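You operate a simulated robot arm through the tools that you are given. There is no shell and no other tool.

Carry out the task below with a simulated robot arm. There is one attempt and no reset: what you move stays moved.

JOB
Empty the cream pan into the brown bin, the red pan into the yellow bin, and wipe the oil spots.
Fine: the bins on the parts bench; blue pad; pans and pad back; spill none; leave the blue bin. What is to be rubbed or washed off counts as gone when no trace of it is left.

The check looks at the end state, three seconds after you hand in, the way a careful person would. Anything else that was tipped, shoved, dropped, spilled or broken makes it a failure.

ROBOT AND FRAMES
A 7-joint arm with a two-finger parallel gripper, fixed in place. Base frame: the origin is on the floor under the middle of its stand, x ahead of it, y to its left, z up; the work surface is at about z = 760. Units: mm, degrees, N and s.
With the tool pointing down near the work surface it reaches from about 340 to 860 mm from the base axis. Its first joint turns from -166.0 to 166.0 degrees. Payload 3.43 kg.
Tool frame: the origin (TCP) lies between the finger pads and is the grasp point; the fingertips stand 34 mm ahead of it; z points along the fingers, y is the line along which they close. The gripper opens to 128 mm. The fingers are 24 mm wide and 12 mm thick; the gripper's body (48 by 130 mm) begins 96 mm behind the TCP.
Orientation is that of the tool frame in the base frame, as a unit quaternion [x, y, z, w]. With the fingers straight down and closing along the base's y, the tool's x points along the base's -x, its y along +y and its z along -z.

CONTROLS
- The arm moves only by the tool step_arm. Its argument "commands" is a list of rows, each a list of 7 numbers: the gripper command, from -1 (shut) to 1 (fully open), values between in proportion, then the shift along the tool's x, y, z in m, then the turn, a rotation vector about the tool's x, y, z in degrees. In form: [[claw, dx, dy, dz, wx, wy, wz], ...]. A call has 1 to 20 rows; each row shifts and turns the commanded pose from where the row before left it, along the tool's axes as they then stand. A row lasts 0.2 s, in which the tool goes at most 50 mm and 8.6 degrees; a call with a longer step from one row to the next is refused whole, and so is a gripper value outside its range. A pose out of reach is approached as far as the arm can. The call stops where the force on the tool passes 40 N (or 10 N more than at its start, if that is more) or the arm is blocked; 0.2 s more then pass. The fingers move at their own pace (about 153 mm/s each) and stop on an object; they squeeze with about 33 N. The grip force told is the motor's: it shows also when the fingers shut on nothing. Time passes only in rows, and 0.2 s behind the last, so rows that do not move let the fingers close. It gives the time, the measured TCP pose, the force on the tool (base axes), the opening and the grip force at its end, in the units of the frame above (readings bear some noise), with the torque about the TCP (base axes, N m) and any sound that the robot's microphone picked up.
- Cameras (640 x 400 px; columns grow to the right, rows downward): "scene" is fixed at [406.8, -655.9, 1494.9]; the picture's right is [0.95, -0.31, 0.00], its down [-0.29, -0.90, -0.32] and it looks along [0.10, 0.31, -0.95] (base axes); focal length 214 px, centre (320, 200). "wrist" rides on the gripper at [76, -11, -160] in the tool frame; the picture's right is [0.15, 0.99, 0.00], its down [-0.88, 0.13, -0.46] and it looks along [-0.45, 0.07, 0.89] (tool axes); focal length 234 px, centre (320, 200). There is no depth. A picture from a camera that has moved, and an enlarged one, comes with that camera's place and axes in the base frame and with its lens. The place of the scene camera against the robot may be out by one fixed shift of up to 12 mm in any direction.
- camera(camera): a new picture of that camera. It takes no simulated time.
- enlarge(camera, box): a new picture of the part [left, top, right, bottom] of that camera's present view, enlarged. It takes no simulated time.
- finish_job(): hands the job in; it is judged then, once.

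Nothing tells you positions but the pictures and the camera data. Unless the task says otherwise, let go and move clear before handing in.

The tools are called after ">>>" by a JSON object that holds its "name" and its "arguments". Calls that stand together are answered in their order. step_arm: Moves the arm, as the interface text tells. Its arguments: {"type":"object","properties":{"commands":{"type":"array","items":{"type":"array","items":{"type":"number"}}}},"required":["commands"]} The other tools are called the same way: camera (camera) takes a picture; enlarge (camera, box) takes an enlarged picture of a part of a camera's view; finish_job () hands the job in.

At the start:

```text
time_s: 0.0
position: [589.2, -257.3, 1163.3]
ee_rot: [-0.001, 1.0, 0.0, 0.0]
ft_force: [-0.3, -0.7, 0.1]
ft_torque: [-0.02, 0.05, 0.02]
grip_width: 127.9
gripper_force: 0.1
```

scene: 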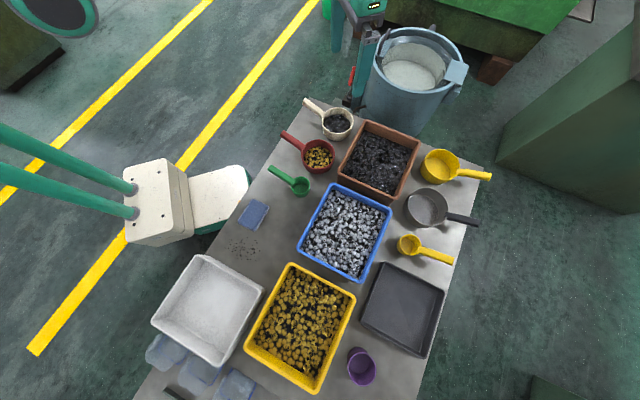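
wrist: 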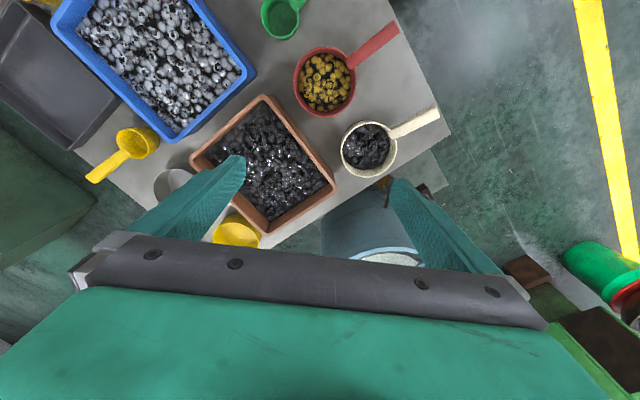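

I see a bench with brown, blue, yellow and grey bins, a cream pan (dark parts), a red pan (yellow parts), a blue pad and a patch of dark spots near the pad. I'll look closer before moving anything.

>>> {"name": "enlarge", "arguments": {"camera": "scene", "box": [200, 80, 360, 180]}}

>>> {"name": "enlarge", "arguments": {"camera": "scene", "box": [200, 170, 360, 270]}}

>>> {"name": "enlarge", "arguments": {"camera": "scene", "box": [120, 240, 376, 400]}}

>>> {"name": "enlarge", "arguments": {"camera": "scene", "box": [330, 100, 522, 220]}}

>>> {"name": "enlarge", "arguments": {"camera": "wrist", "box": [260, 20, 452, 140]}}

```text
4.00 times, centred on (280, 130) of scene
camera zoom: at [406.8, -655.9, 1494.9], right [0.95, -0.31, 0.0], down [-0.29, -0.9, -0.32], along [0.1, 0.31, -0.95], focal length 858 px, centre (480, 480)
```

zoom: 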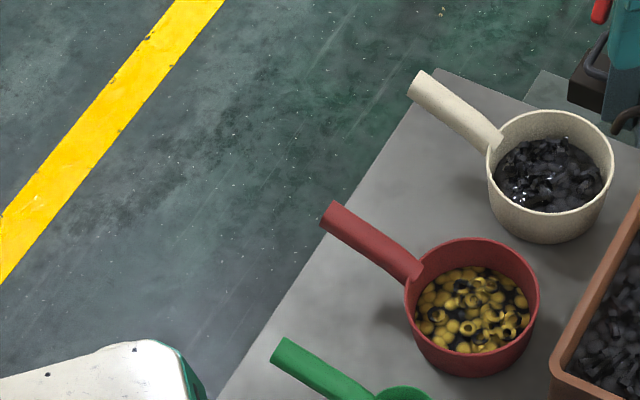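

```text
4.00 times, centred on (280, 220) of scene
camera zoom: at [406.8, -655.9, 1494.9], right [0.95, -0.31, 0.0], down [-0.29, -0.9, -0.32], along [0.1, 0.31, -0.95], focal length 858 px, centre (480, 120)
```

zoom: 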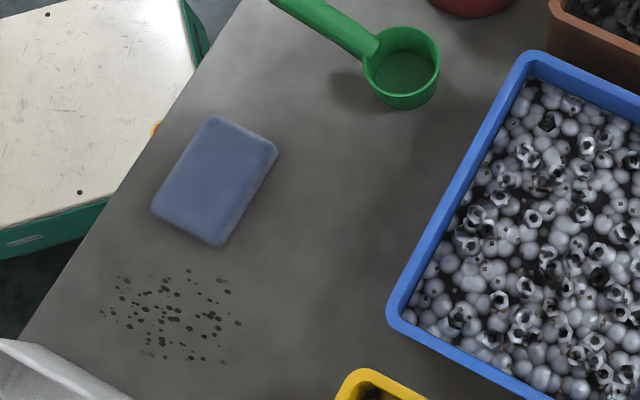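

```text
2.50 times, centred on (248, 320) of scene
camera zoom: at [406.8, -655.9, 1494.9], right [0.95, -0.31, 0.0], down [-0.29, -0.9, -0.32], along [0.1, 0.31, -0.95], focal length 536 px, centre (500, -100)
```

zoom: 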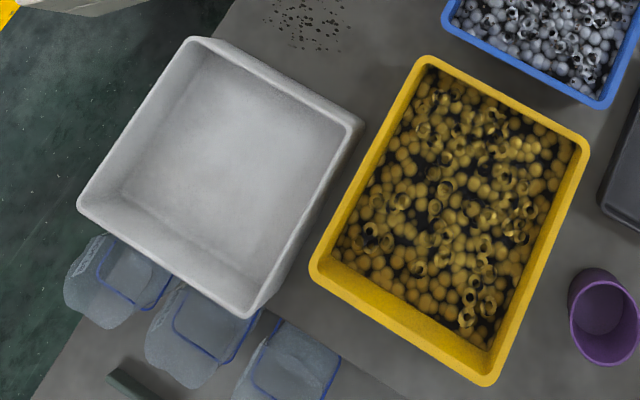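

```text
3.33 times, centred on (426, 160) of scene
camera zoom: at [406.8, -655.9, 1494.9], right [0.95, -0.31, 0.0], down [-0.29, -0.9, -0.32], along [0.1, 0.31, -0.95], focal length 715 px, centre (-33, 333)
```

zoom: 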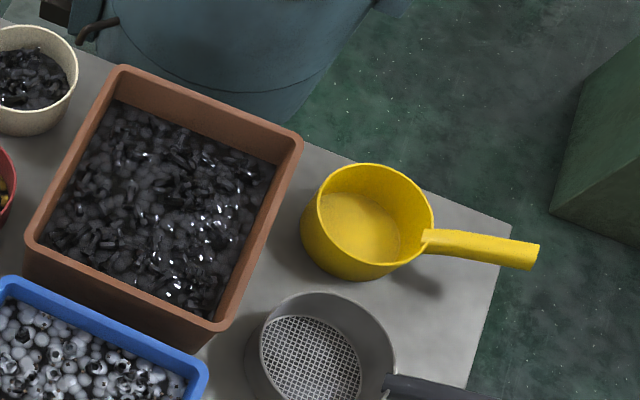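

```text
3.33 times, centred on (356, 80) of wrist
camera zoom: at [513.1, -268.0, 1324.4], right [-0.15, 0.99, 0.0], down [0.88, 0.13, 0.46], along [0.45, 0.07, -0.89], focal length 781 px, centre (200, 600)
```

zoom: 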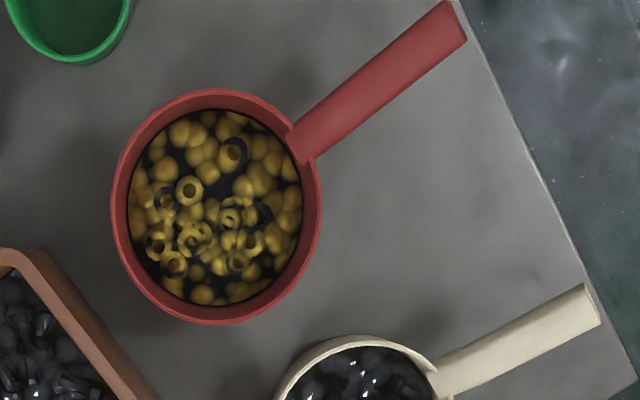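

The pans sit at the far-left part of the bench, roughly (520,-265) for red and (632,-148) for cream; brown bin near (713,-369), yellow near (323,-760), pad near (247,-409), spots near (183,-507). I'll move the wrist camera for a better look at the pans.

>>> {"name": "step_arm", "arguments": {"commands": [[1, 0.0266, 0.0056, 0.0326, 0, 0, 0], [1, 0.0266, 0.0056, 0.0326, 0, 0, 0], [1, 0.0266, 0.0056, 0.0326, 0, 0, 0], [1, 0.0266, 0.0056, 0.0326, 0, 0, 0], [1, 0.0266, 0.0056, 0.0326, 0, 0, 0], [1, 0, 0, 0, 0, 0, 0]]}}

>>> {"name": "camera", "arguments": {"camera": "wrist"}}

>>> {"name": "camera", "arguments": {"camera": "scene"}}

```text
time_s: 1.4
position: [459.0, -228.1, 998.4]
ee_rot: [-0.001, 1.0, 0.0, 0.001]
ft_force: [-0.5, 0.3, -1.5]
ft_torque: [0.02, 0.02, 0.0]
grip_width: 128.1
gripper_force: 0.1
```

```text
taken
camera wrist: at [381.5, -239.1, 1159.6], right [-0.15, 0.99, 0.0], down [0.88, 0.13, 0.46], along [0.45, 0.07, -0.89], focal length 234 px, centre (320, 200)
```

wrist: 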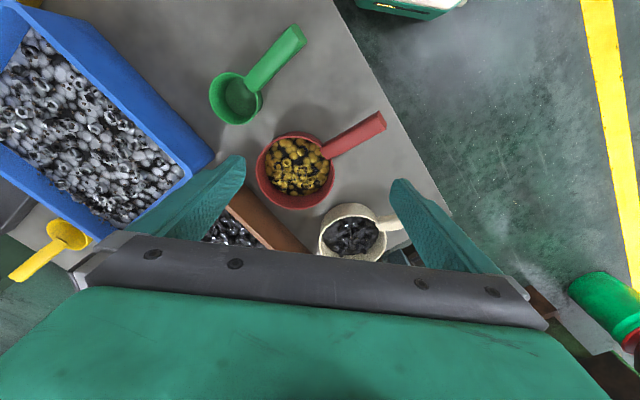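

```text
taken
```

scene: 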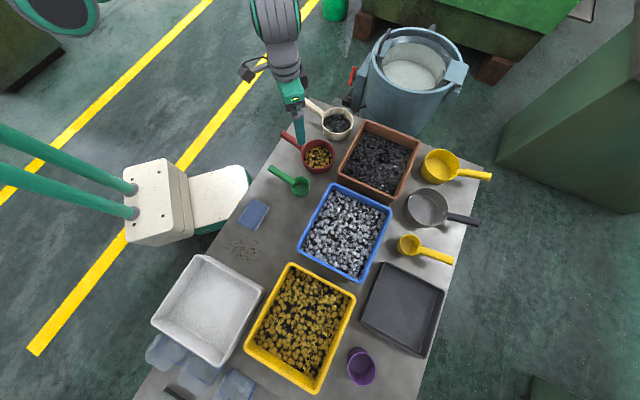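

The pans and handles are now in closer view. I'll enlarge to measure the handle geometry and heights.

>>> {"name": "enlarge", "arguments": {"camera": "wrist", "box": [200, 90, 440, 240]}}

>>> {"name": "enlarge", "arguments": {"camera": "scene", "box": [256, 80, 416, 180]}}

```text
2.67 times, centred on (320, 165) of wrist
camera zoom: at [381.5, -239.1, 1159.6], right [-0.15, 0.99, 0.0], down [0.88, 0.13, 0.46], along [0.45, 0.07, -0.89], focal length 624 px, centre (320, 293)
```

zoom: 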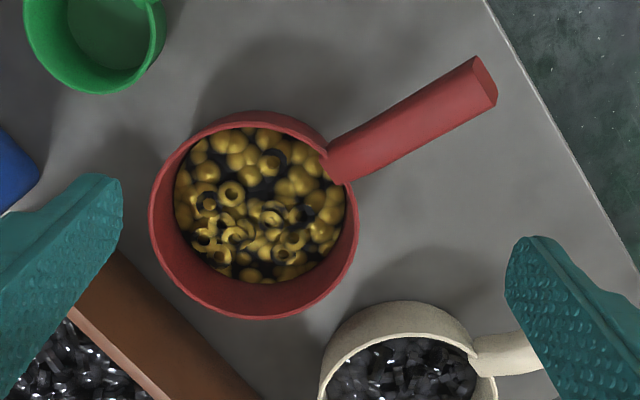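

```text
4.00 times, centred on (336, 130) of scene
camera zoom: at [406.8, -655.9, 1494.9], right [0.95, -0.31, 0.0], down [-0.29, -0.9, -0.32], along [0.1, 0.31, -0.95], focal length 858 px, centre (256, 480)
```

zoom: 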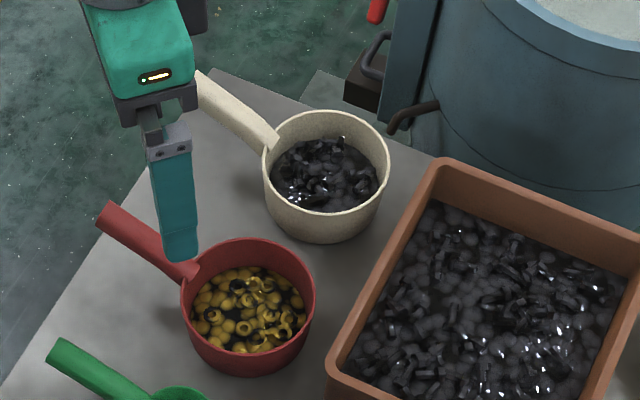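

I have the red pan rim at about z 805 and its handle rising to about z 840 toward the bench edge. The bench edge runs about 45.6° to base x. I'll turn the tool to line up with the bench and look at the pad and spots.

>>> {"name": "step_arm", "arguments": {"commands": [[1, 0, 0, 0, 0, 0, 7.4], [1, 0, 0, 0, 0, 0, 7.4], [1, 0, 0, 0, 0, 0, 7.4], [1, 0, 0, 0, 0, 0, 7.4], [1, 0, 0, 0, 0, 0, 7.4], [1, 0, 0, 0, 0, 0, 7.4], [1, 0.0171, -0.0416, 0, 0, 0, 0], [1, 0.0171, -0.0416, 0, 0, 0, 0], [1, 0.0171, -0.0416, 0, 0, 0, 0], [1, 0.0171, -0.0416, 0, 0, 0, 0], [1, 0.0171, -0.0416, 0, 0, 0, 0], [1, 0.0171, -0.0416, 0, 0, 0, 0], [1, 0.0171, -0.0416, 0, 0, 0, 0], [1, 0.0171, -0.0416, 0, 0, 0, 0], [1, 0, 0, 0, 0, 0, 0]]}}

>>> {"name": "camera", "arguments": {"camera": "wrist"}}

>>> {"name": "camera", "arguments": {"camera": "scene"}}

```text
time_s: 4.6
position: [126.2, -371.2, 1002.1]
ee_rot: [0.375, 0.927, 0.0, 0.0]
ft_force: [0.2, -0.2, 1.0]
ft_torque: [0.01, 0.01, 0.0]
grip_width: 128.2
gripper_force: 0.1
```

```text
taken
camera wrist: at [62.6, -325.4, 1162.7], right [0.59, 0.81, 0.0], down [0.72, -0.52, 0.46], along [0.37, -0.27, -0.89], focal length 234 px, centre (320, 200)
```

wrist: 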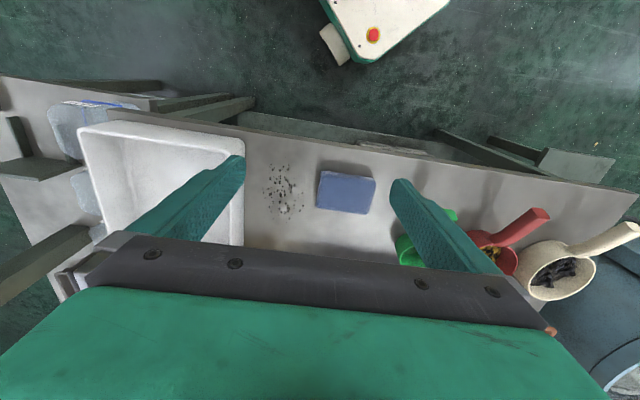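

```text
taken
```

scene: 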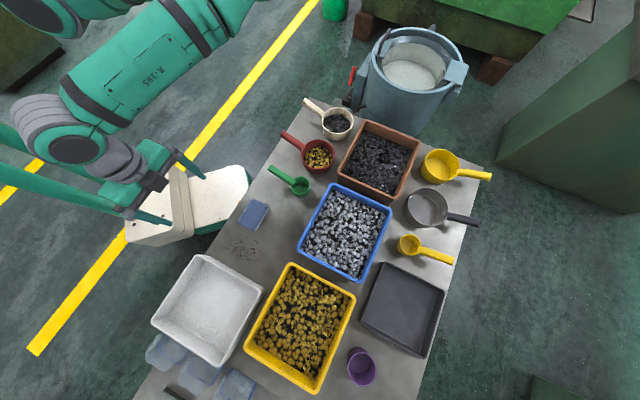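

The pad and spots are in view, with the grey-white bin beside the spots. I'll enlarge to measure the pad and spot extents.

>>> {"name": "enlarge", "arguments": {"camera": "wrist", "box": [240, 140, 400, 240]}}

>>> {"name": "enlarge", "arguments": {"camera": "wrist", "box": [380, 170, 640, 332]}}

>>> {"name": "enlarge", "arguments": {"camera": "scene", "box": [216, 190, 296, 270]}}

```text
4.00 times, centred on (320, 190) of wrist
camera zoom: at [62.6, -325.4, 1162.7], right [0.59, 0.81, 0.0], down [0.72, -0.52, 0.46], along [0.37, -0.27, -0.89], focal length 937 px, centre (320, 240)
```

zoom: 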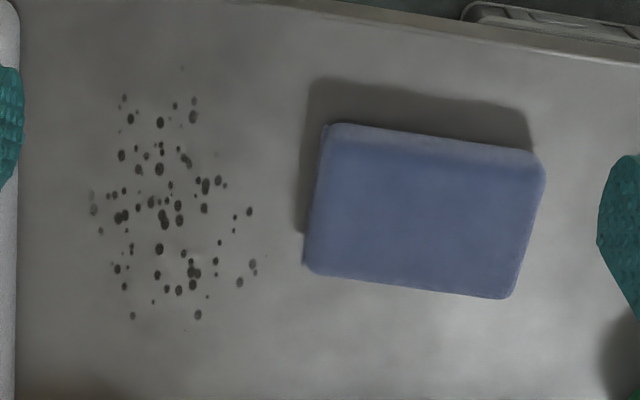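

```text
2.46 times, centred on (510, 251) of wrist
camera zoom: at [62.6, -325.4, 1162.7], right [0.59, 0.81, 0.0], down [0.72, -0.52, 0.46], along [0.37, -0.27, -0.89], focal length 576 px, centre (-148, 74)
```

zoom: 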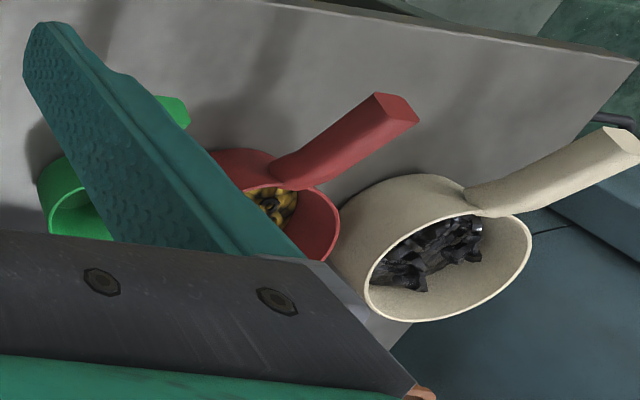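

```text
5.00 times, centred on (256, 230) of scene
camera zoom: at [406.8, -655.9, 1494.9], right [0.95, -0.31, 0.0], down [-0.29, -0.9, -0.32], along [0.1, 0.31, -0.95], focal length 1072 px, centre (640, 50)
```

zoom: 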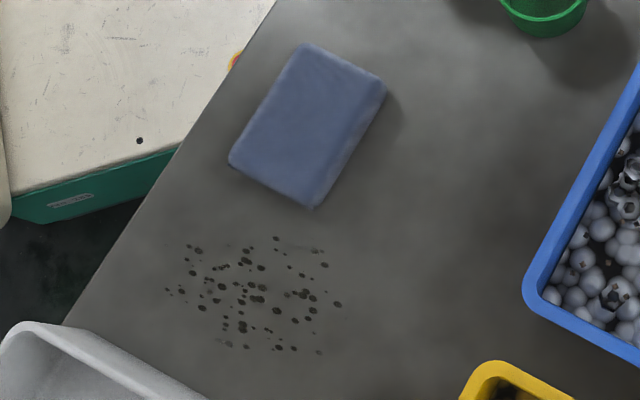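

The pad is about 100 × 71 mm centred near (241,-394), long side parallel to the bench edge. The spots lie about 30 mm clear of the grey-white bin. I'll turn the tool to close across the pad's short side and hover over it.

>>> {"name": "step_arm", "arguments": {"commands": [[1, 0, 0, 0, 0, 0, 8.2], [1, 0, 0, 0, 0, 0, 8.2], [1, 0, 0, 0, 0, 0, 8.2], [1, 0, 0, 0, 0, 0, 8.2], [1, 0, 0, 0, 0, 0, 8.2], [1, 0, 0, 0, 0, 0, 8.2], [1, 0, 0, 0, 0, 0, 8.2], [1, 0, 0, 0, 0, 0, 8.2], [1, 0, 0, 0, 0, 0, 8.2], [1, 0, 0, 0, 0, 0, 8.2], [1, 0, 0, 0, 0, 0, 6.5], [1, 0.0158, 0.0247, 0.0255, 0, 0, 0], [1, 0.0158, 0.0247, 0.0255, 0, 0, 0], [1, 0.0158, 0.0247, 0.0255, 0, 0, 0], [1, 0.0158, 0.0247, 0.0255, 0, 0, 0], [1, 0, 0, 0, 0, 0, 0]]}}

>>> {"name": "camera", "arguments": {"camera": "wrist"}}

>>> {"name": "camera", "arguments": {"camera": "scene"}}

```text
time_s: 8.0
position: [220.0, -388.1, 917.6]
ee_rot: [0.917, 0.4, 0.0, 0.0]
ft_force: [0.7, 0.6, -0.3]
ft_torque: [0.0, 0.0, -0.03]
grip_width: 127.8
gripper_force: 0.1
out of reach, approached as far as the arm can: row 15
```

```text
taken
camera wrist: at [263.0, -325.0, 1078.5], right [0.83, -0.56, 0.0], down [-0.5, -0.73, 0.46], along [-0.26, -0.38, -0.89], focal length 234 px, centre (320, 200)
```

wrist: 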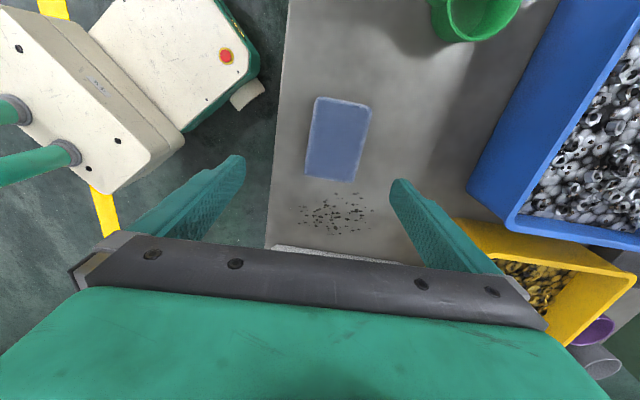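

```text
taken
```

scene: 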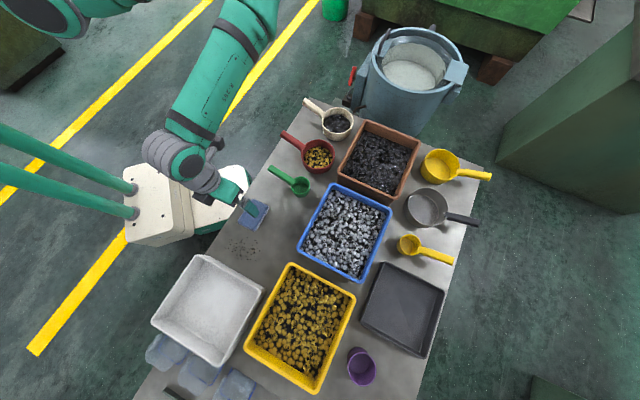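

The arm reached a limit with that wrist spin: I aimed for about (241,-394,900) and got (220,-388,918). I'll spin the wrist back the other way, which should have more range.

>>> {"name": "step_arm", "arguments": {"commands": [[1, 0, 0, 0, 0, 0, -8.2], [1, 0, 0, 0, 0, 0, -8.2], [1, 0, 0, 0, 0, 0, -8.2], [1, 0, 0, 0, 0, 0, -8.2], [1, 0, 0, 0, 0, 0, -8.2], [1, 0, 0, 0, 0, 0, -8.2], [1, 0, 0, 0, 0, 0, -8.2], [1, 0, 0, 0, 0, 0, -8.2], [1, 0, 0, 0, 0, 0, -8.2], [1, 0, 0, 0, 0, 0, -8.2], [1, 0, 0, 0, 0, 0, -8.2], [1, 0, 0, 0, 0, 0, 0]]}}

```text
time_s: 10.6
position: [220.0, -389.2, 914.6]
ee_rot: [0.362, 0.932, 0.0, -0.001]
ft_force: [0.3, -0.1, 0.5]
ft_torque: [-0.01, -0.02, 0.0]
grip_width: 128.0
gripper_force: 0.1
```

The commanded pose now follows the reached one. I'll continue the spin to the opposite orientation.

>>> {"name": "step_arm", "arguments": {"commands": [[1, 0, 0, 0, 0, 0, -8.2], [1, 0, 0, 0, 0, 0, -8.2], [1, 0, 0, 0, 0, 0, -8.2], [1, 0, 0, 0, 0, 0, -8.2], [1, 0, 0, 0, 0, 0, -8.2], [1, 0, 0, 0, 0, 0, -8.2], [1, 0, 0, 0, 0, 0, -8.2], [1, 0, 0, 0, 0, 0, -8.2], [1, 0, 0, 0, 0, 0, -8.2], [1, 0, 0, 0, 0, 0, -8.2], [1, 0, 0, 0, 0, 0, -8.2], [1, 0, 0, 0, 0, 0, 0]]}}

>>> {"name": "camera", "arguments": {"camera": "wrist"}}

```text
time_s: 13.2
position: [219.4, -388.2, 914.8]
ee_rot: [-0.404, 0.915, 0.0, 0.001]
ft_force: [-0.3, 0.4, 0.5]
ft_torque: [0.0, -0.01, 0.01]
grip_width: 127.8
gripper_force: 0.0
```

```text
taken
camera wrist: at [176.3, -452.0, 1076.6], right [-0.83, 0.56, 0.0], down [0.5, 0.74, 0.46], along [0.25, 0.38, -0.89], focal length 234 px, centre (320, 200)
```

wrist: 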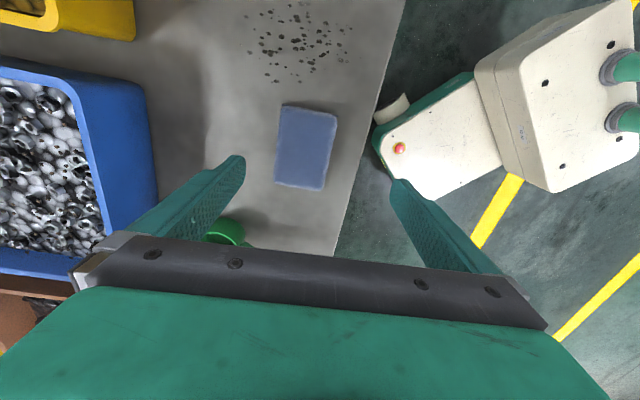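

Now the pad sits near the view centre with the tool turned the other way. I'll enlarge to refine the pad position and thickness.

>>> {"name": "enlarge", "arguments": {"camera": "wrist", "box": [240, 80, 400, 180]}}

>>> {"name": "enlarge", "arguments": {"camera": "wrist", "box": [220, 120, 380, 220]}}

```text
4.00 times, centred on (320, 130) of wrist
camera zoom: at [176.3, -452.0, 1076.6], right [-0.83, 0.56, 0.0], down [0.5, 0.74, 0.46], along [0.25, 0.38, -0.89], focal length 937 px, centre (320, 480)
```

zoom: 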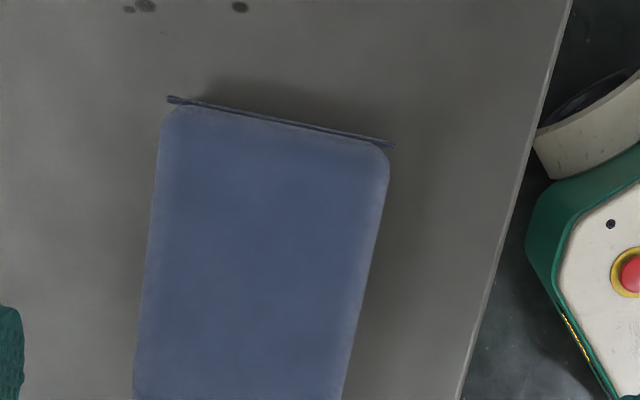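

```text
4.00 times, centred on (300, 170) of wrist
camera zoom: at [176.3, -452.0, 1076.6], right [-0.83, 0.56, 0.0], down [0.5, 0.74, 0.46], along [0.25, 0.38, -0.89], focal length 937 px, centre (400, 320)
```

zoom: 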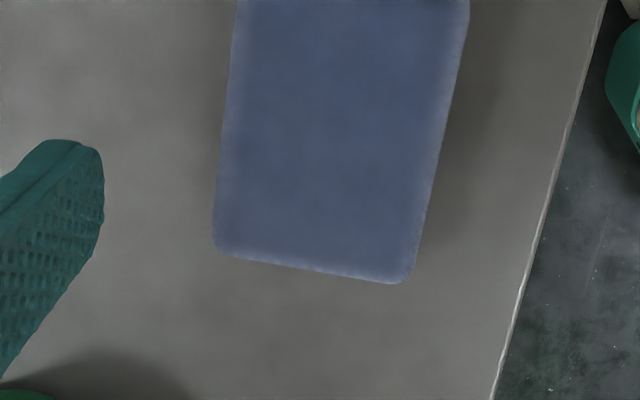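

The pad is about 15 mm thick, centred at (240.9,-394.6). I'll move above it, open the fingers to about 100 mm, and go down in stages.

>>> {"name": "step_arm", "arguments": {"commands": [[0.56, 0, 0, 0, 0, 0, 2.4], [0.56, -0.0053, -0.0099, 0.02, 0, 0, 0], [0.56, -0.0053, -0.0099, 0.02, 0, 0, 0], [0.56, 0, 0, 0.025, 0, 0, 0], [0.56, 0, 0, 0, 0, 0, 0]]}}

>>> {"name": "camera", "arguments": {"camera": "wrist"}}

```text
time_s: 14.4
position: [241.4, -395.2, 850.3]
ee_rot: [-0.384, 0.923, 0.0, 0.0]
ft_force: [0.2, 0.0, 0.0]
ft_torque: [0.0, -0.04, 0.02]
grip_width: 99.6
gripper_force: 0.1
```

```text
taken
camera wrist: at [195.8, -455.9, 1011.4], right [-0.81, 0.59, 0.0], down [0.53, 0.72, 0.46], along [0.27, 0.37, -0.89], focal length 234 px, centre (320, 200)
```

wrist: 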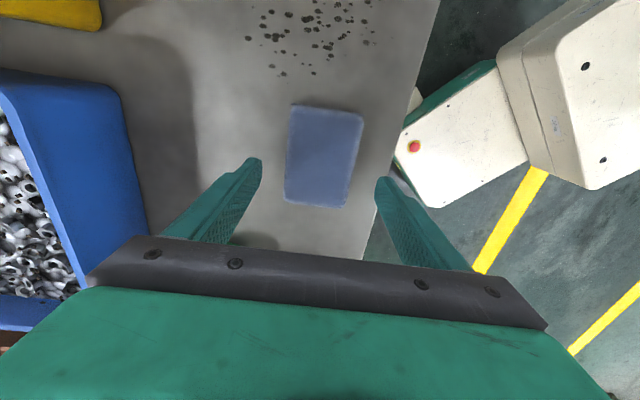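

The fingers straddle the pad evenly. Descending to put the fingertips about 5 mm above the bench.

>>> {"name": "step_arm", "arguments": {"commands": [[0.56, 0, 0, 0.02, 0, 0, 0], [0.56, 0, 0, 0.02, 0, 0, 0], [0.56, 0, 0, 0.01, 0, 0, 0], [0.56, 0, 0, 0, 0, 0, 0]]}}

>>> {"name": "camera", "arguments": {"camera": "wrist"}}

>>> {"name": "enlarge", "arguments": {"camera": "scene", "box": [200, 170, 300, 270]}}

```text
time_s: 15.4
position: [242.1, -394.3, 799.9]
ee_rot: [-0.384, 0.923, 0.0, 0.0]
ft_force: [0.8, 0.0, -0.5]
ft_torque: [-0.02, 0.03, 0.02]
grip_width: 99.8
gripper_force: 0.3
```

```text
taken
camera wrist: at [194.9, -456.1, 961.9], right [-0.81, 0.59, 0.0], down [0.53, 0.72, 0.46], along [0.27, 0.37, -0.89], focal length 234 px, centre (320, 200)
```

wrist: 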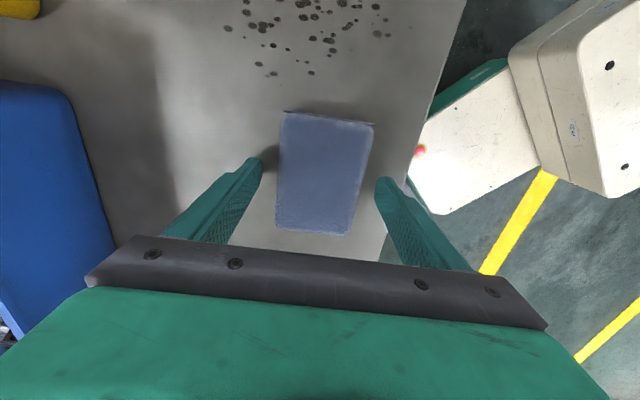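

```text
4.00 times, centred on (250, 220) of scene
camera zoom: at [406.8, -655.9, 1494.9], right [0.95, -0.31, 0.0], down [-0.29, -0.9, -0.32], along [0.1, 0.31, -0.95], focal length 858 px, centre (600, 120)
```

zoom: 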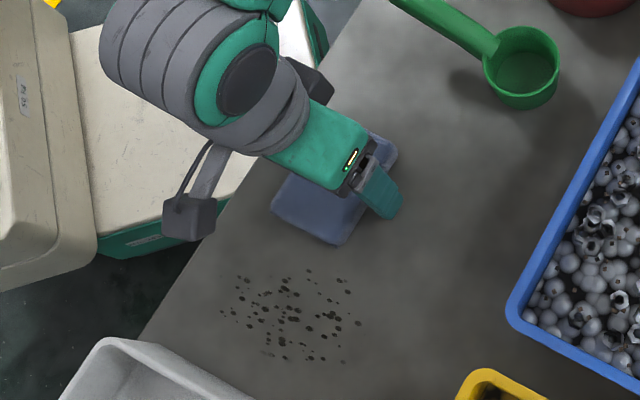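

Fingers are on both sides without contact. Lower 2 mm and close.

>>> {"name": "step_arm", "arguments": {"commands": [[0.56, 0, 0, 0.002, 0, 0, 0], [0, 0, 0, 0, 0, 0, 0], [-1, 0, 0, 0, 0, 0, 0], [-1, 0, 0, 0, 0, 0, 0], [-1, 0, 0, 0, 0, 0, 0]]}}

>>> {"name": "camera", "arguments": {"camera": "wrist"}}

```text
time_s: 16.6
position: [240.6, -394.4, 798.0]
ee_rot: [-0.384, 0.923, 0.0, 0.0]
ft_force: [0.2, 0.9, 0.7]
ft_torque: [0.01, 0.0, 0.03]
grip_width: 69.0
gripper_force: 33.2
```

```text
taken
camera wrist: at [194.9, -455.9, 959.9], right [-0.81, 0.59, 0.0], down [0.53, 0.72, 0.46], along [0.27, 0.37, -0.89], focal length 234 px, centre (320, 200)
```

wrist: 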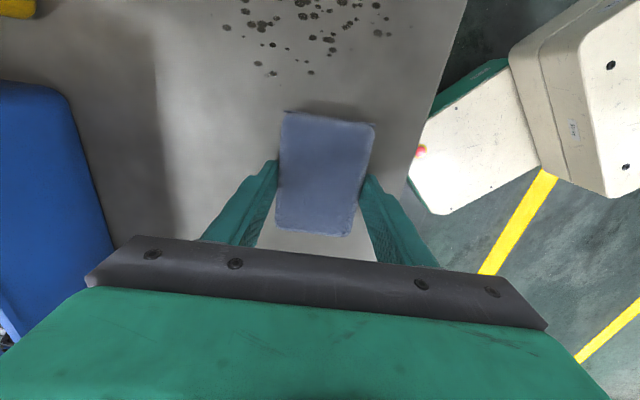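

The pad is held (69 mm) without shifting; its home is TCP (240.6,-394.4,798.0). I'll lift 20 mm, carry it to the near end of the spots and lower it.

>>> {"name": "step_arm", "arguments": {"commands": [[-1, 0, 0, -0.02, 0, 0, 0], [-1, 0.0386, 0.0115, 0, 0, 0, 0], [-1, 0.0386, 0.0115, 0, 0, 0, 0], [-1, 0.0386, 0.0115, 0, 0, 0, 0], [-1, 0, 0, 0, 0, 0, 0]]}}

>>> {"name": "camera", "arguments": {"camera": "wrist"}}

>>> {"name": "enlarge", "arguments": {"camera": "scene", "box": [180, 190, 300, 290]}}

```text
time_s: 17.8
position: [134.7, -453.2, 820.1]
ee_rot: [-0.385, 0.923, 0.0, -0.001]
ft_force: [0.1, -1.0, -0.1]
ft_torque: [-0.01, 0.03, -0.01]
grip_width: 69.7
gripper_force: 32.8
```

```text
taken
camera wrist: at [88.6, -514.1, 980.6], right [-0.81, 0.59, 0.0], down [0.53, 0.72, 0.46], along [0.27, 0.37, -0.89], focal length 234 px, centre (320, 200)
```

wrist: 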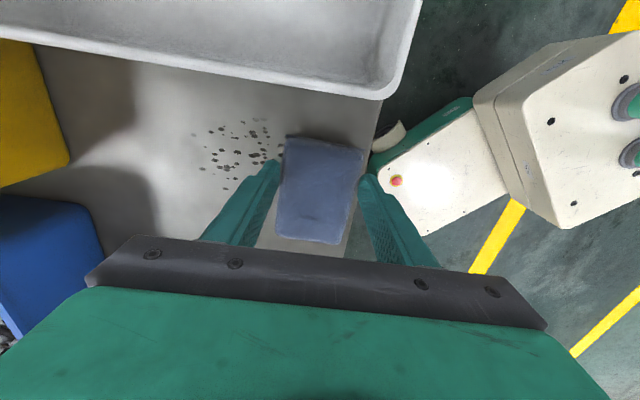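

```text
4.00 times, centred on (240, 240) of scene
camera zoom: at [406.8, -655.9, 1494.9], right [0.95, -0.31, 0.0], down [-0.29, -0.9, -0.32], along [0.1, 0.31, -0.95], focal length 858 px, centre (640, 40)
```

zoom: 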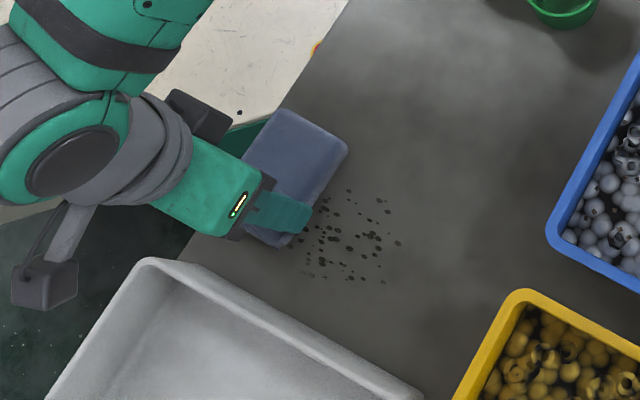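

Pad is over the near end of the spots. Lowering until it presses on the bench.

>>> {"name": "step_arm", "arguments": {"commands": [[-1, 0, 0, 0.018, 0, 0, 0], [-1, 0, 0, 0.003, 0, 0, 0], [-1, 0, 0, 0, 0, 0, 0]]}}

```text
time_s: 18.1
position: [134.0, -453.1, 816.2]
ee_rot: [-0.384, 0.923, -0.001, -0.002]
ft_force: [-0.6, 2.2, 6.2]
ft_torque: [-0.01, -0.07, -0.03]
grip_width: 69.4
gripper_force: 33.2
stopped in row 1: the force on the tool passed its limit at 47 N (the readings are from after the stop); the commanded pose is now the measured one
```

Contact came early, at z 816, with a 47 N peak — something touched sooner than expected. I'll look before doing anything else.

>>> {"name": "camera", "arguments": {"camera": "wrist"}}

>>> {"name": "enlarge", "arguments": {"camera": "scene", "box": [180, 190, 300, 290]}}

>>> {"name": "camera", "arguments": {"camera": "scene"}}

```text
taken
camera wrist: at [88.3, -514.3, 977.7], right [-0.8, 0.59, 0.0], down [0.53, 0.72, 0.45], along [0.27, 0.36, -0.89], focal length 234 px, centre (320, 200)
```

wrist: 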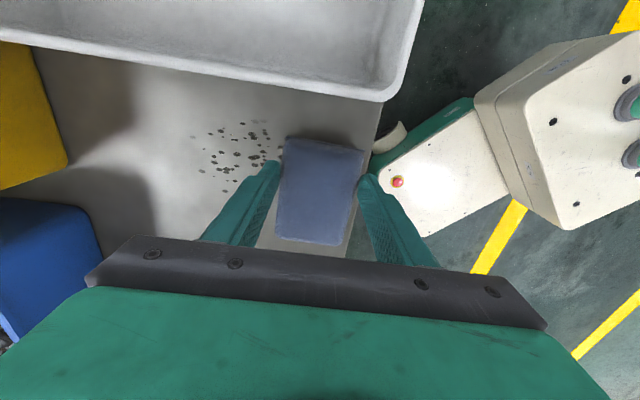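

```text
4.00 times, centred on (240, 240) of scene
camera zoom: at [406.8, -655.9, 1494.9], right [0.95, -0.31, 0.0], down [-0.29, -0.9, -0.32], along [0.1, 0.31, -0.95], focal length 858 px, centre (640, 40)
```

zoom: 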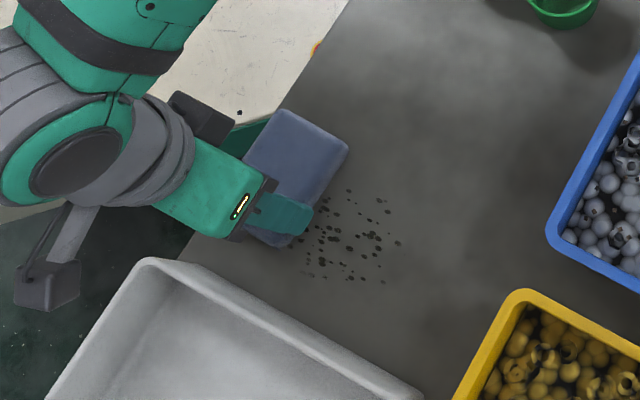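

```text
taken
```

scene: 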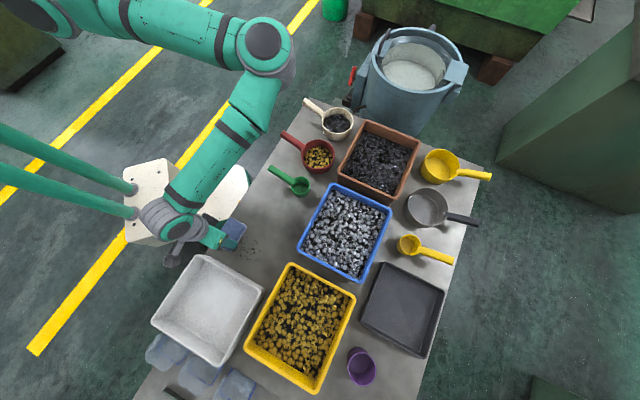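

The pad seems to have pitched in the grip: its far end looks lower than when gripped. I'll enlarge to check.

>>> {"name": "enlarge", "arguments": {"camera": "wrist", "box": [240, 110, 400, 210]}}

>>> {"name": "enlarge", "arguments": {"camera": "wrist", "box": [240, 170, 400, 270]}}

>>> {"name": "enlarge", "arguments": {"camera": "scene", "box": [200, 200, 264, 256]}}

```text
4.00 times, centred on (320, 160) of wrist
camera zoom: at [88.3, -514.3, 977.7], right [-0.8, 0.59, 0.0], down [0.53, 0.72, 0.45], along [0.27, 0.36, -0.89], focal length 937 px, centre (320, 360)
```

zoom: 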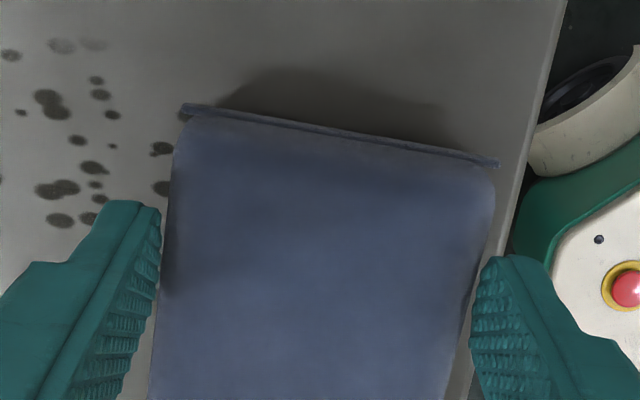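

```text
4.00 times, centred on (320, 220) of wrist
camera zoom: at [88.3, -514.3, 977.7], right [-0.8, 0.59, 0.0], down [0.53, 0.72, 0.45], along [0.27, 0.36, -0.89], focal length 937 px, centre (320, 120)
```

zoom: 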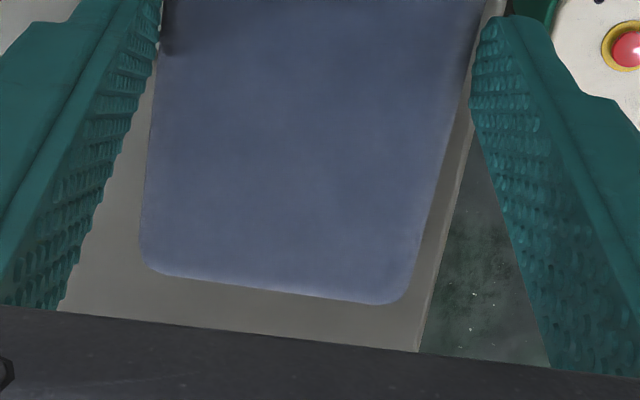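

```text
7.14 times, centred on (232, 228) of scene
camera zoom: at [406.8, -655.9, 1494.9], right [0.95, -0.31, 0.0], down [-0.29, -0.9, -0.32], along [0.1, 0.31, -0.95], focal length 1532 px, centre (949, 0)
```

zoom: 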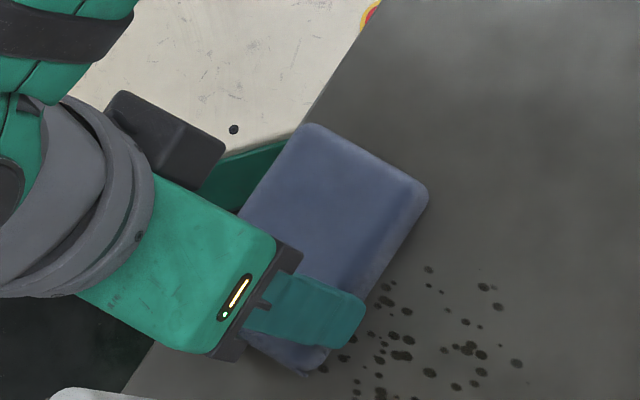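

The pad has pitched about 24° in the grip, with the end nearest the grey-white bin down. Pressing slowly should turn it flat again, so I'll lower in small steps and watch the force.

>>> {"name": "step_arm", "arguments": {"commands": [[-1, 0, 0, 0.001, 0, 0, 0], [-1, 0, 0, 0.001, 0, 0, 0], [-1, 0, 0, 0, 0, 0, 0]]}}

```text
time_s: 18.9
position: [135.3, -455.8, 815.6]
ee_rot: [-0.384, 0.923, -0.002, -0.001]
ft_force: [0.2, 4.7, 12.3]
ft_torque: [0.03, 0.12, -0.08]
grip_width: 69.4
gripper_force: 33.0
stopped in row 3: the force on the tool passed its limit at 41 N (the readings are from after the stop); the commanded pose is now the measured one
```

The picture measurements say the pad is lying nearly flat but about 25 mm behind where it was gripped, and only held by its upper edge. I'll raise slowly a little to see whether it comes along.

>>> {"name": "step_arm", "arguments": {"commands": [[-1, 0, 0, -0.003, 0, 0, 0], [-1, 0, 0, -0.003, 0, 0, 0], [-1, 0, 0, -0.004, 0, 0, 0], [-1, 0, 0, 0, 0, 0, 0], [-1, 0, 0, 0, 0, 0, 0]]}}

>>> {"name": "enlarge", "arguments": {"camera": "wrist", "box": [220, 100, 420, 260]}}

>>> {"name": "enlarge", "arguments": {"camera": "scene", "box": [200, 200, 264, 256]}}

```text
time_s: 20.1
position: [135.7, -453.9, 825.5]
ee_rot: [-0.384, 0.923, -0.002, -0.001]
ft_force: [-0.5, 0.1, -0.6]
ft_torque: [-0.01, 0.0, -0.03]
grip_width: 69.2
gripper_force: 33.8
```

```text
2.50 times, centred on (320, 180) of wrist
camera zoom: at [88.3, -514.4, 987.7], right [-0.8, 0.59, 0.0], down [0.53, 0.72, 0.45], along [0.27, 0.36, -0.89], focal length 585 px, centre (320, 250)
```

zoom: 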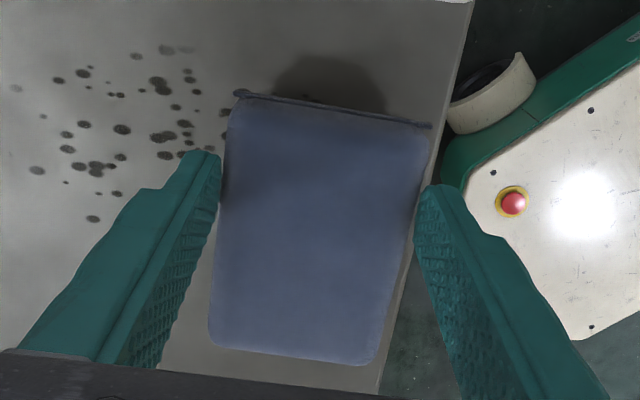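

```text
7.14 times, centred on (232, 228) of scene
camera zoom: at [406.8, -655.9, 1494.9], right [0.95, -0.31, 0.0], down [-0.29, -0.9, -0.32], along [0.1, 0.31, -0.95], focal length 1532 px, centre (949, 0)
```

zoom: 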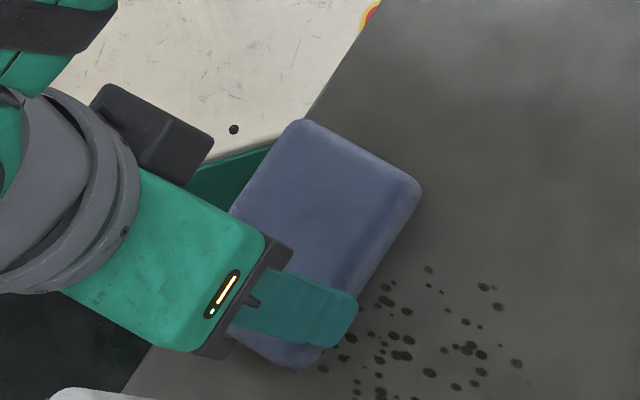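

The pad does lift with the fingers but is held only by its top few millimetres and offset about 25 mm. I'll set it down here, open, and re-grip it deeper and centred.

>>> {"name": "step_arm", "arguments": {"commands": [[-1, 0, 0, 0.003, 0, 0, 0], [-1, 0, 0, 0.002, 0, 0, 0], [-1, 0, 0, 0.002, 0, 0, 0], [-1, 0, 0, 0.001, 0, 0, 0], [-1, 0, 0, 0, 0, 0, 0]]}}

```text
time_s: 21.2
position: [134.3, -454.6, 816.3]
ee_rot: [-0.384, 0.923, -0.002, -0.001]
ft_force: [0.4, 0.3, -1.6]
ft_torque: [-0.03, 0.04, 0.01]
grip_width: 69.0
gripper_force: 32.8
```

>>> {"name": "step_arm", "arguments": {"commands": [[0.12, 0, 0, 0, 0, 0, 0], [0.2, 0, 0, 0, 0, 0, 0], [0.4, 0, 0, 0, 0, 0, 0], [0.4, 0, 0, 0, 0, 0, 0]]}}

>>> {"name": "camera", "arguments": {"camera": "wrist"}}

>>> {"name": "enlarge", "arguments": {"camera": "wrist", "box": [220, 100, 420, 260]}}

>>> {"name": "enlarge", "arguments": {"camera": "scene", "box": [200, 200, 264, 256]}}

```text
time_s: 22.2
position: [134.5, -454.8, 817.6]
ee_rot: [-0.384, 0.923, -0.003, 0.0]
ft_force: [0.1, 0.4, 1.3]
ft_torque: [0.03, -0.02, 0.03]
grip_width: 89.8
gripper_force: 0.0
```

```text
taken
camera wrist: at [88.4, -515.0, 978.7], right [-0.8, 0.59, 0.0], down [0.53, 0.72, 0.45], along [0.27, 0.36, -0.89], focal length 234 px, centre (320, 200)
```

wrist: 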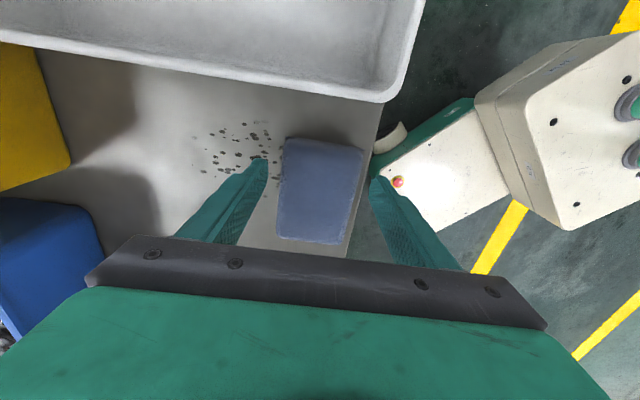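

```text
2.50 times, centred on (320, 180) of wrist
camera zoom: at [88.4, -515.0, 978.7], right [-0.8, 0.59, 0.0], down [0.53, 0.72, 0.45], along [0.27, 0.36, -0.89], focal length 585 px, centre (320, 250)
```

zoom: 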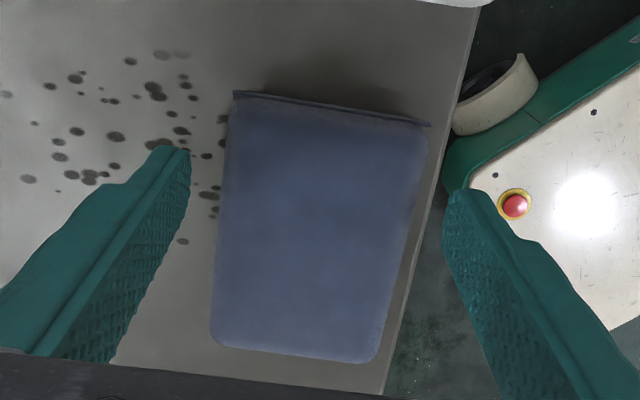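

```text
7.14 times, centred on (232, 228) of scene
camera zoom: at [406.8, -655.9, 1494.9], right [0.95, -0.31, 0.0], down [-0.29, -0.9, -0.32], along [0.1, 0.31, -0.95], focal length 1532 px, centre (949, 0)
```

zoom: 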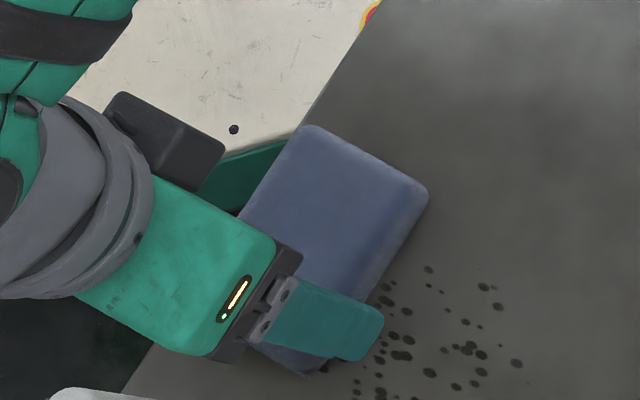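

The pad is flat on the bench, likely 20-25 mm thick, about 21 mm off centre. I'll shift back to its centre, lower and re-grip.

>>> {"name": "step_arm", "arguments": {"commands": [[0.4, -0.0105, 0, 0, 0, 0, 0], [0.4, -0.0105, 0, 0, 0, 0, 0], [0.4, 0, 0, 0.009, 0, 0, 0], [0.4, 0, 0, 0.009, 0, 0, 0], [0.4, 0, 0, 0, 0, 0, 0]]}}

>>> {"name": "enlarge", "arguments": {"camera": "wrist", "box": [220, 100, 420, 260]}}

```text
time_s: 23.4
position: [149.7, -439.9, 797.9]
ee_rot: [-0.384, 0.923, -0.002, -0.001]
ft_force: [-0.1, 0.0, -0.4]
ft_torque: [-0.03, 0.01, 0.03]
grip_width: 89.7
gripper_force: 0.0
```

```text
2.50 times, centred on (320, 180) of wrist
camera zoom: at [103.7, -500.2, 960.8], right [-0.8, 0.59, 0.0], down [0.53, 0.72, 0.45], along [0.27, 0.36, -0.89], focal length 585 px, centre (320, 250)
```

zoom: 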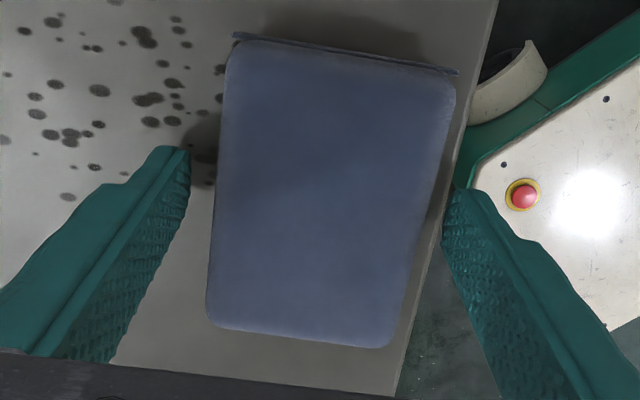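

Centred on the pad. Closing and giving the grip time to settle, then a slow small lift to test.

>>> {"name": "step_arm", "arguments": {"commands": [[0.1, 0, 0, 0, 0, 0, 0], [-1, 0, 0, 0, 0, 0, 0], [-1, 0, 0, 0, 0, 0, 0], [-1, 0, 0, 0, 0, 0, 0], [-1, 0, 0, -0.002, 0, 0, 0], [-1, 0, 0, -0.002, 0, 0, 0], [-1, 0, 0, -0.002, 0, 0, 0], [-1, 0, 0, -0.002, 0, 0, 0], [-1, 0, 0, 0, 0, 0, 0]]}}

>>> {"name": "enlarge", "arguments": {"camera": "wrist", "box": [220, 100, 420, 260]}}

>>> {"name": "enlarge", "arguments": {"camera": "scene", "box": [200, 200, 264, 256]}}

```text
time_s: 25.4
position: [149.9, -439.5, 807.5]
ee_rot: [-0.383, 0.924, -0.001, -0.001]
ft_force: [-0.3, 0.7, -1.3]
ft_torque: [0.02, -0.01, -0.02]
grip_width: 69.0
gripper_force: 33.3
```

```text
2.50 times, centred on (320, 180) of wrist
camera zoom: at [103.3, -499.7, 969.0], right [-0.8, 0.59, 0.0], down [0.53, 0.72, 0.45], along [0.27, 0.36, -0.89], focal length 585 px, centre (320, 250)
```

zoom: 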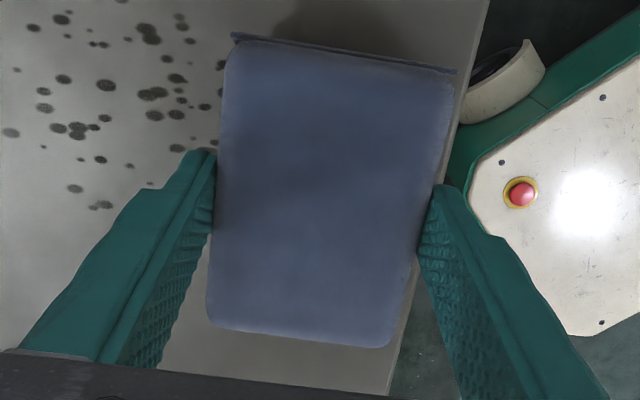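

```text
7.14 times, centred on (232, 228) of scene
camera zoom: at [406.8, -655.9, 1494.9], right [0.95, -0.31, 0.0], down [-0.29, -0.9, -0.32], along [0.1, 0.31, -0.95], focal length 1532 px, centre (949, 0)
```

zoom: 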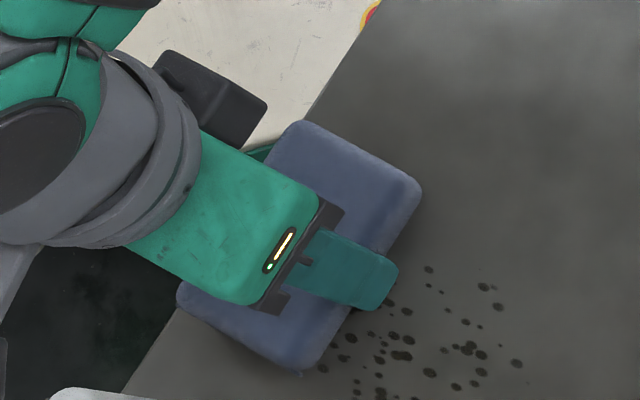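

The pad now lifts cleanly with no slip. I'll shift slowly to the lane centre and then press down gently.

>>> {"name": "step_arm", "arguments": {"commands": [[-1, 0.007, 0, 0, 0, 0, 0], [-1, 0.007, 0, 0, 0, 0, 0], [-1, 0.006, 0, 0, 0, 0, 0], [-1, 0, 0, 0.003, 0, 0, 0], [-1, 0, 0, 0.003, 0, 0, 0], [-1, 0, 0, 0.002, 0, 0, 0], [-1, 0, 0, 0, 0, 0, 0]]}}

```text
time_s: 27.1
position: [134.4, -454.3, 798.6]
ee_rot: [-0.383, 0.924, -0.003, -0.001]
ft_force: [0.6, 1.4, 3.3]
ft_torque: [0.15, 0.09, -0.08]
grip_width: 68.9
gripper_force: 32.8
```

>>> {"name": "step_arm", "arguments": {"commands": [[-1, 0, 0, 0.0005, 0, 0, 0], [-1, 0, 0, 0, 0, 0, 0]]}}

```text
time_s: 27.6
position: [135.7, -453.4, 799.4]
ee_rot: [-0.384, 0.923, -0.003, -0.001]
ft_force: [2.0, 3.1, 15.2]
ft_torque: [0.38, 0.12, -0.09]
grip_width: 69.0
gripper_force: 32.9
```

Pressing at about 15 N. Now wiping away from the bench edge in short steps.

>>> {"name": "step_arm", "arguments": {"commands": [[-1, 0, -0.006, 0, 0, 0, 0], [-1, 0, -0.008, 0, 0, 0, 0], [-1, 0, -0.008, 0, 0, 0, 0], [-1, 0, -0.008, 0, 0, 0, 0], [-1, 0, 0, 0, 0, 0, 0]]}}

>>> {"name": "camera", "arguments": {"camera": "wrist"}}

>>> {"name": "enlarge", "arguments": {"camera": "scene", "box": [200, 200, 280, 270]}}

```text
time_s: 28.9
position: [156.7, -474.5, 798.5]
ee_rot: [-0.384, 0.923, -0.003, -0.001]
ft_force: [-1.1, 1.5, 4.5]
ft_torque: [0.07, 0.17, -0.06]
grip_width: 68.8
gripper_force: 32.8
```

```text
taken
camera wrist: at [109.7, -535.3, 960.7], right [-0.8, 0.59, 0.0], down [0.53, 0.72, 0.45], along [0.27, 0.36, -0.89], focal length 234 px, centre (320, 200)
```

wrist: 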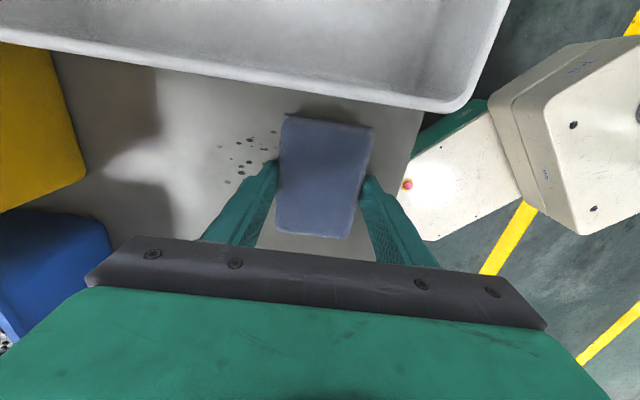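

```text
5.71 times, centred on (240, 235) of scene
camera zoom: at [406.8, -655.9, 1494.9], right [0.95, -0.31, 0.0], down [-0.29, -0.9, -0.32], along [0.1, 0.31, -0.95], focal length 1226 px, centre (777, 0)
```

zoom: 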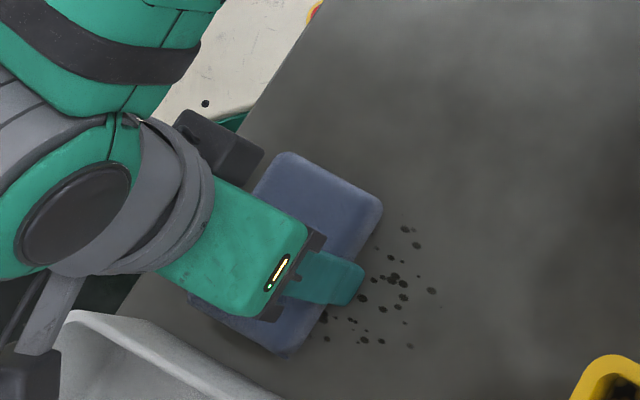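

Wiping works smoothly; force fell to 4.5 N so I'll press slightly more and continue to the far end of the spots.

>>> {"name": "step_arm", "arguments": {"commands": [[-1, 0, -0.004, 0.0004, 0, 0, 0], [-1, 0, -0.008, 0, 0, 0, 0], [-1, 0, -0.008, 0, 0, 0, 0], [-1, 0, -0.008, 0, 0, 0, 0], [-1, 0, -0.008, 0.0002, 0, 0, 0], [-1, 0, -0.008, 0, 0, 0, 0], [-1, 0, -0.008, 0, 0, 0, 0], [-1, 0, -0.008, 0, 0, 0, 0], [-1, 0, -0.008, 0, 0, 0, 0], [-1, 0, -0.008, 0, 0, 0, 0], [-1, 0, -0.008, 0, 0, 0, 0], [-1, 0, 0, 0, 0, 0, 0]]}}

>>> {"name": "enlarge", "arguments": {"camera": "wrist", "box": [220, 80, 420, 240]}}

>>> {"name": "enlarge", "arguments": {"camera": "scene", "box": [200, 200, 280, 270]}}

```text
time_s: 31.4
position: [217.6, -532.8, 799.9]
ee_rot: [-0.384, 0.923, -0.003, -0.001]
ft_force: [-0.1, 0.7, 4.2]
ft_torque: [0.15, 0.15, -0.05]
grip_width: 68.9
gripper_force: 33.2
```

```text
2.50 times, centred on (320, 160) of wrist
camera zoom: at [169.7, -594.5, 960.7], right [-0.8, 0.6, 0.0], down [0.53, 0.72, 0.45], along [0.27, 0.36, -0.89], focal length 585 px, centre (320, 300)
```

zoom: 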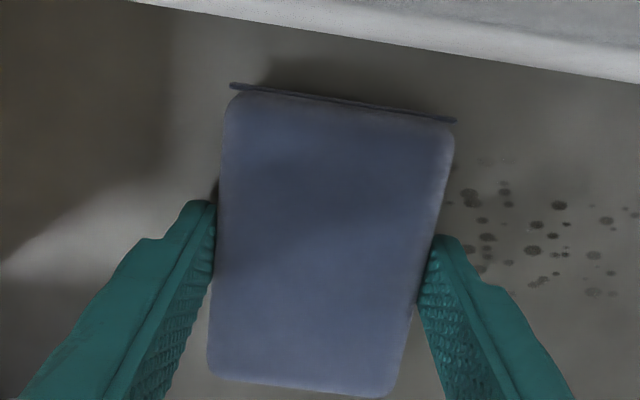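

```text
5.71 times, centred on (240, 235) of scene
camera zoom: at [406.8, -655.9, 1494.9], right [0.95, -0.31, 0.0], down [-0.29, -0.9, -0.32], along [0.1, 0.31, -0.95], focal length 1226 px, centre (777, 0)
```

zoom: 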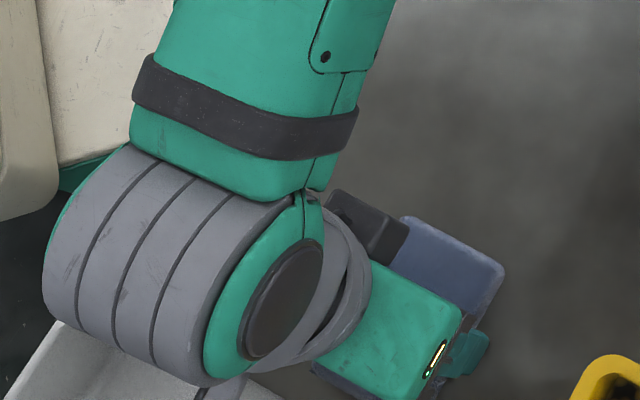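

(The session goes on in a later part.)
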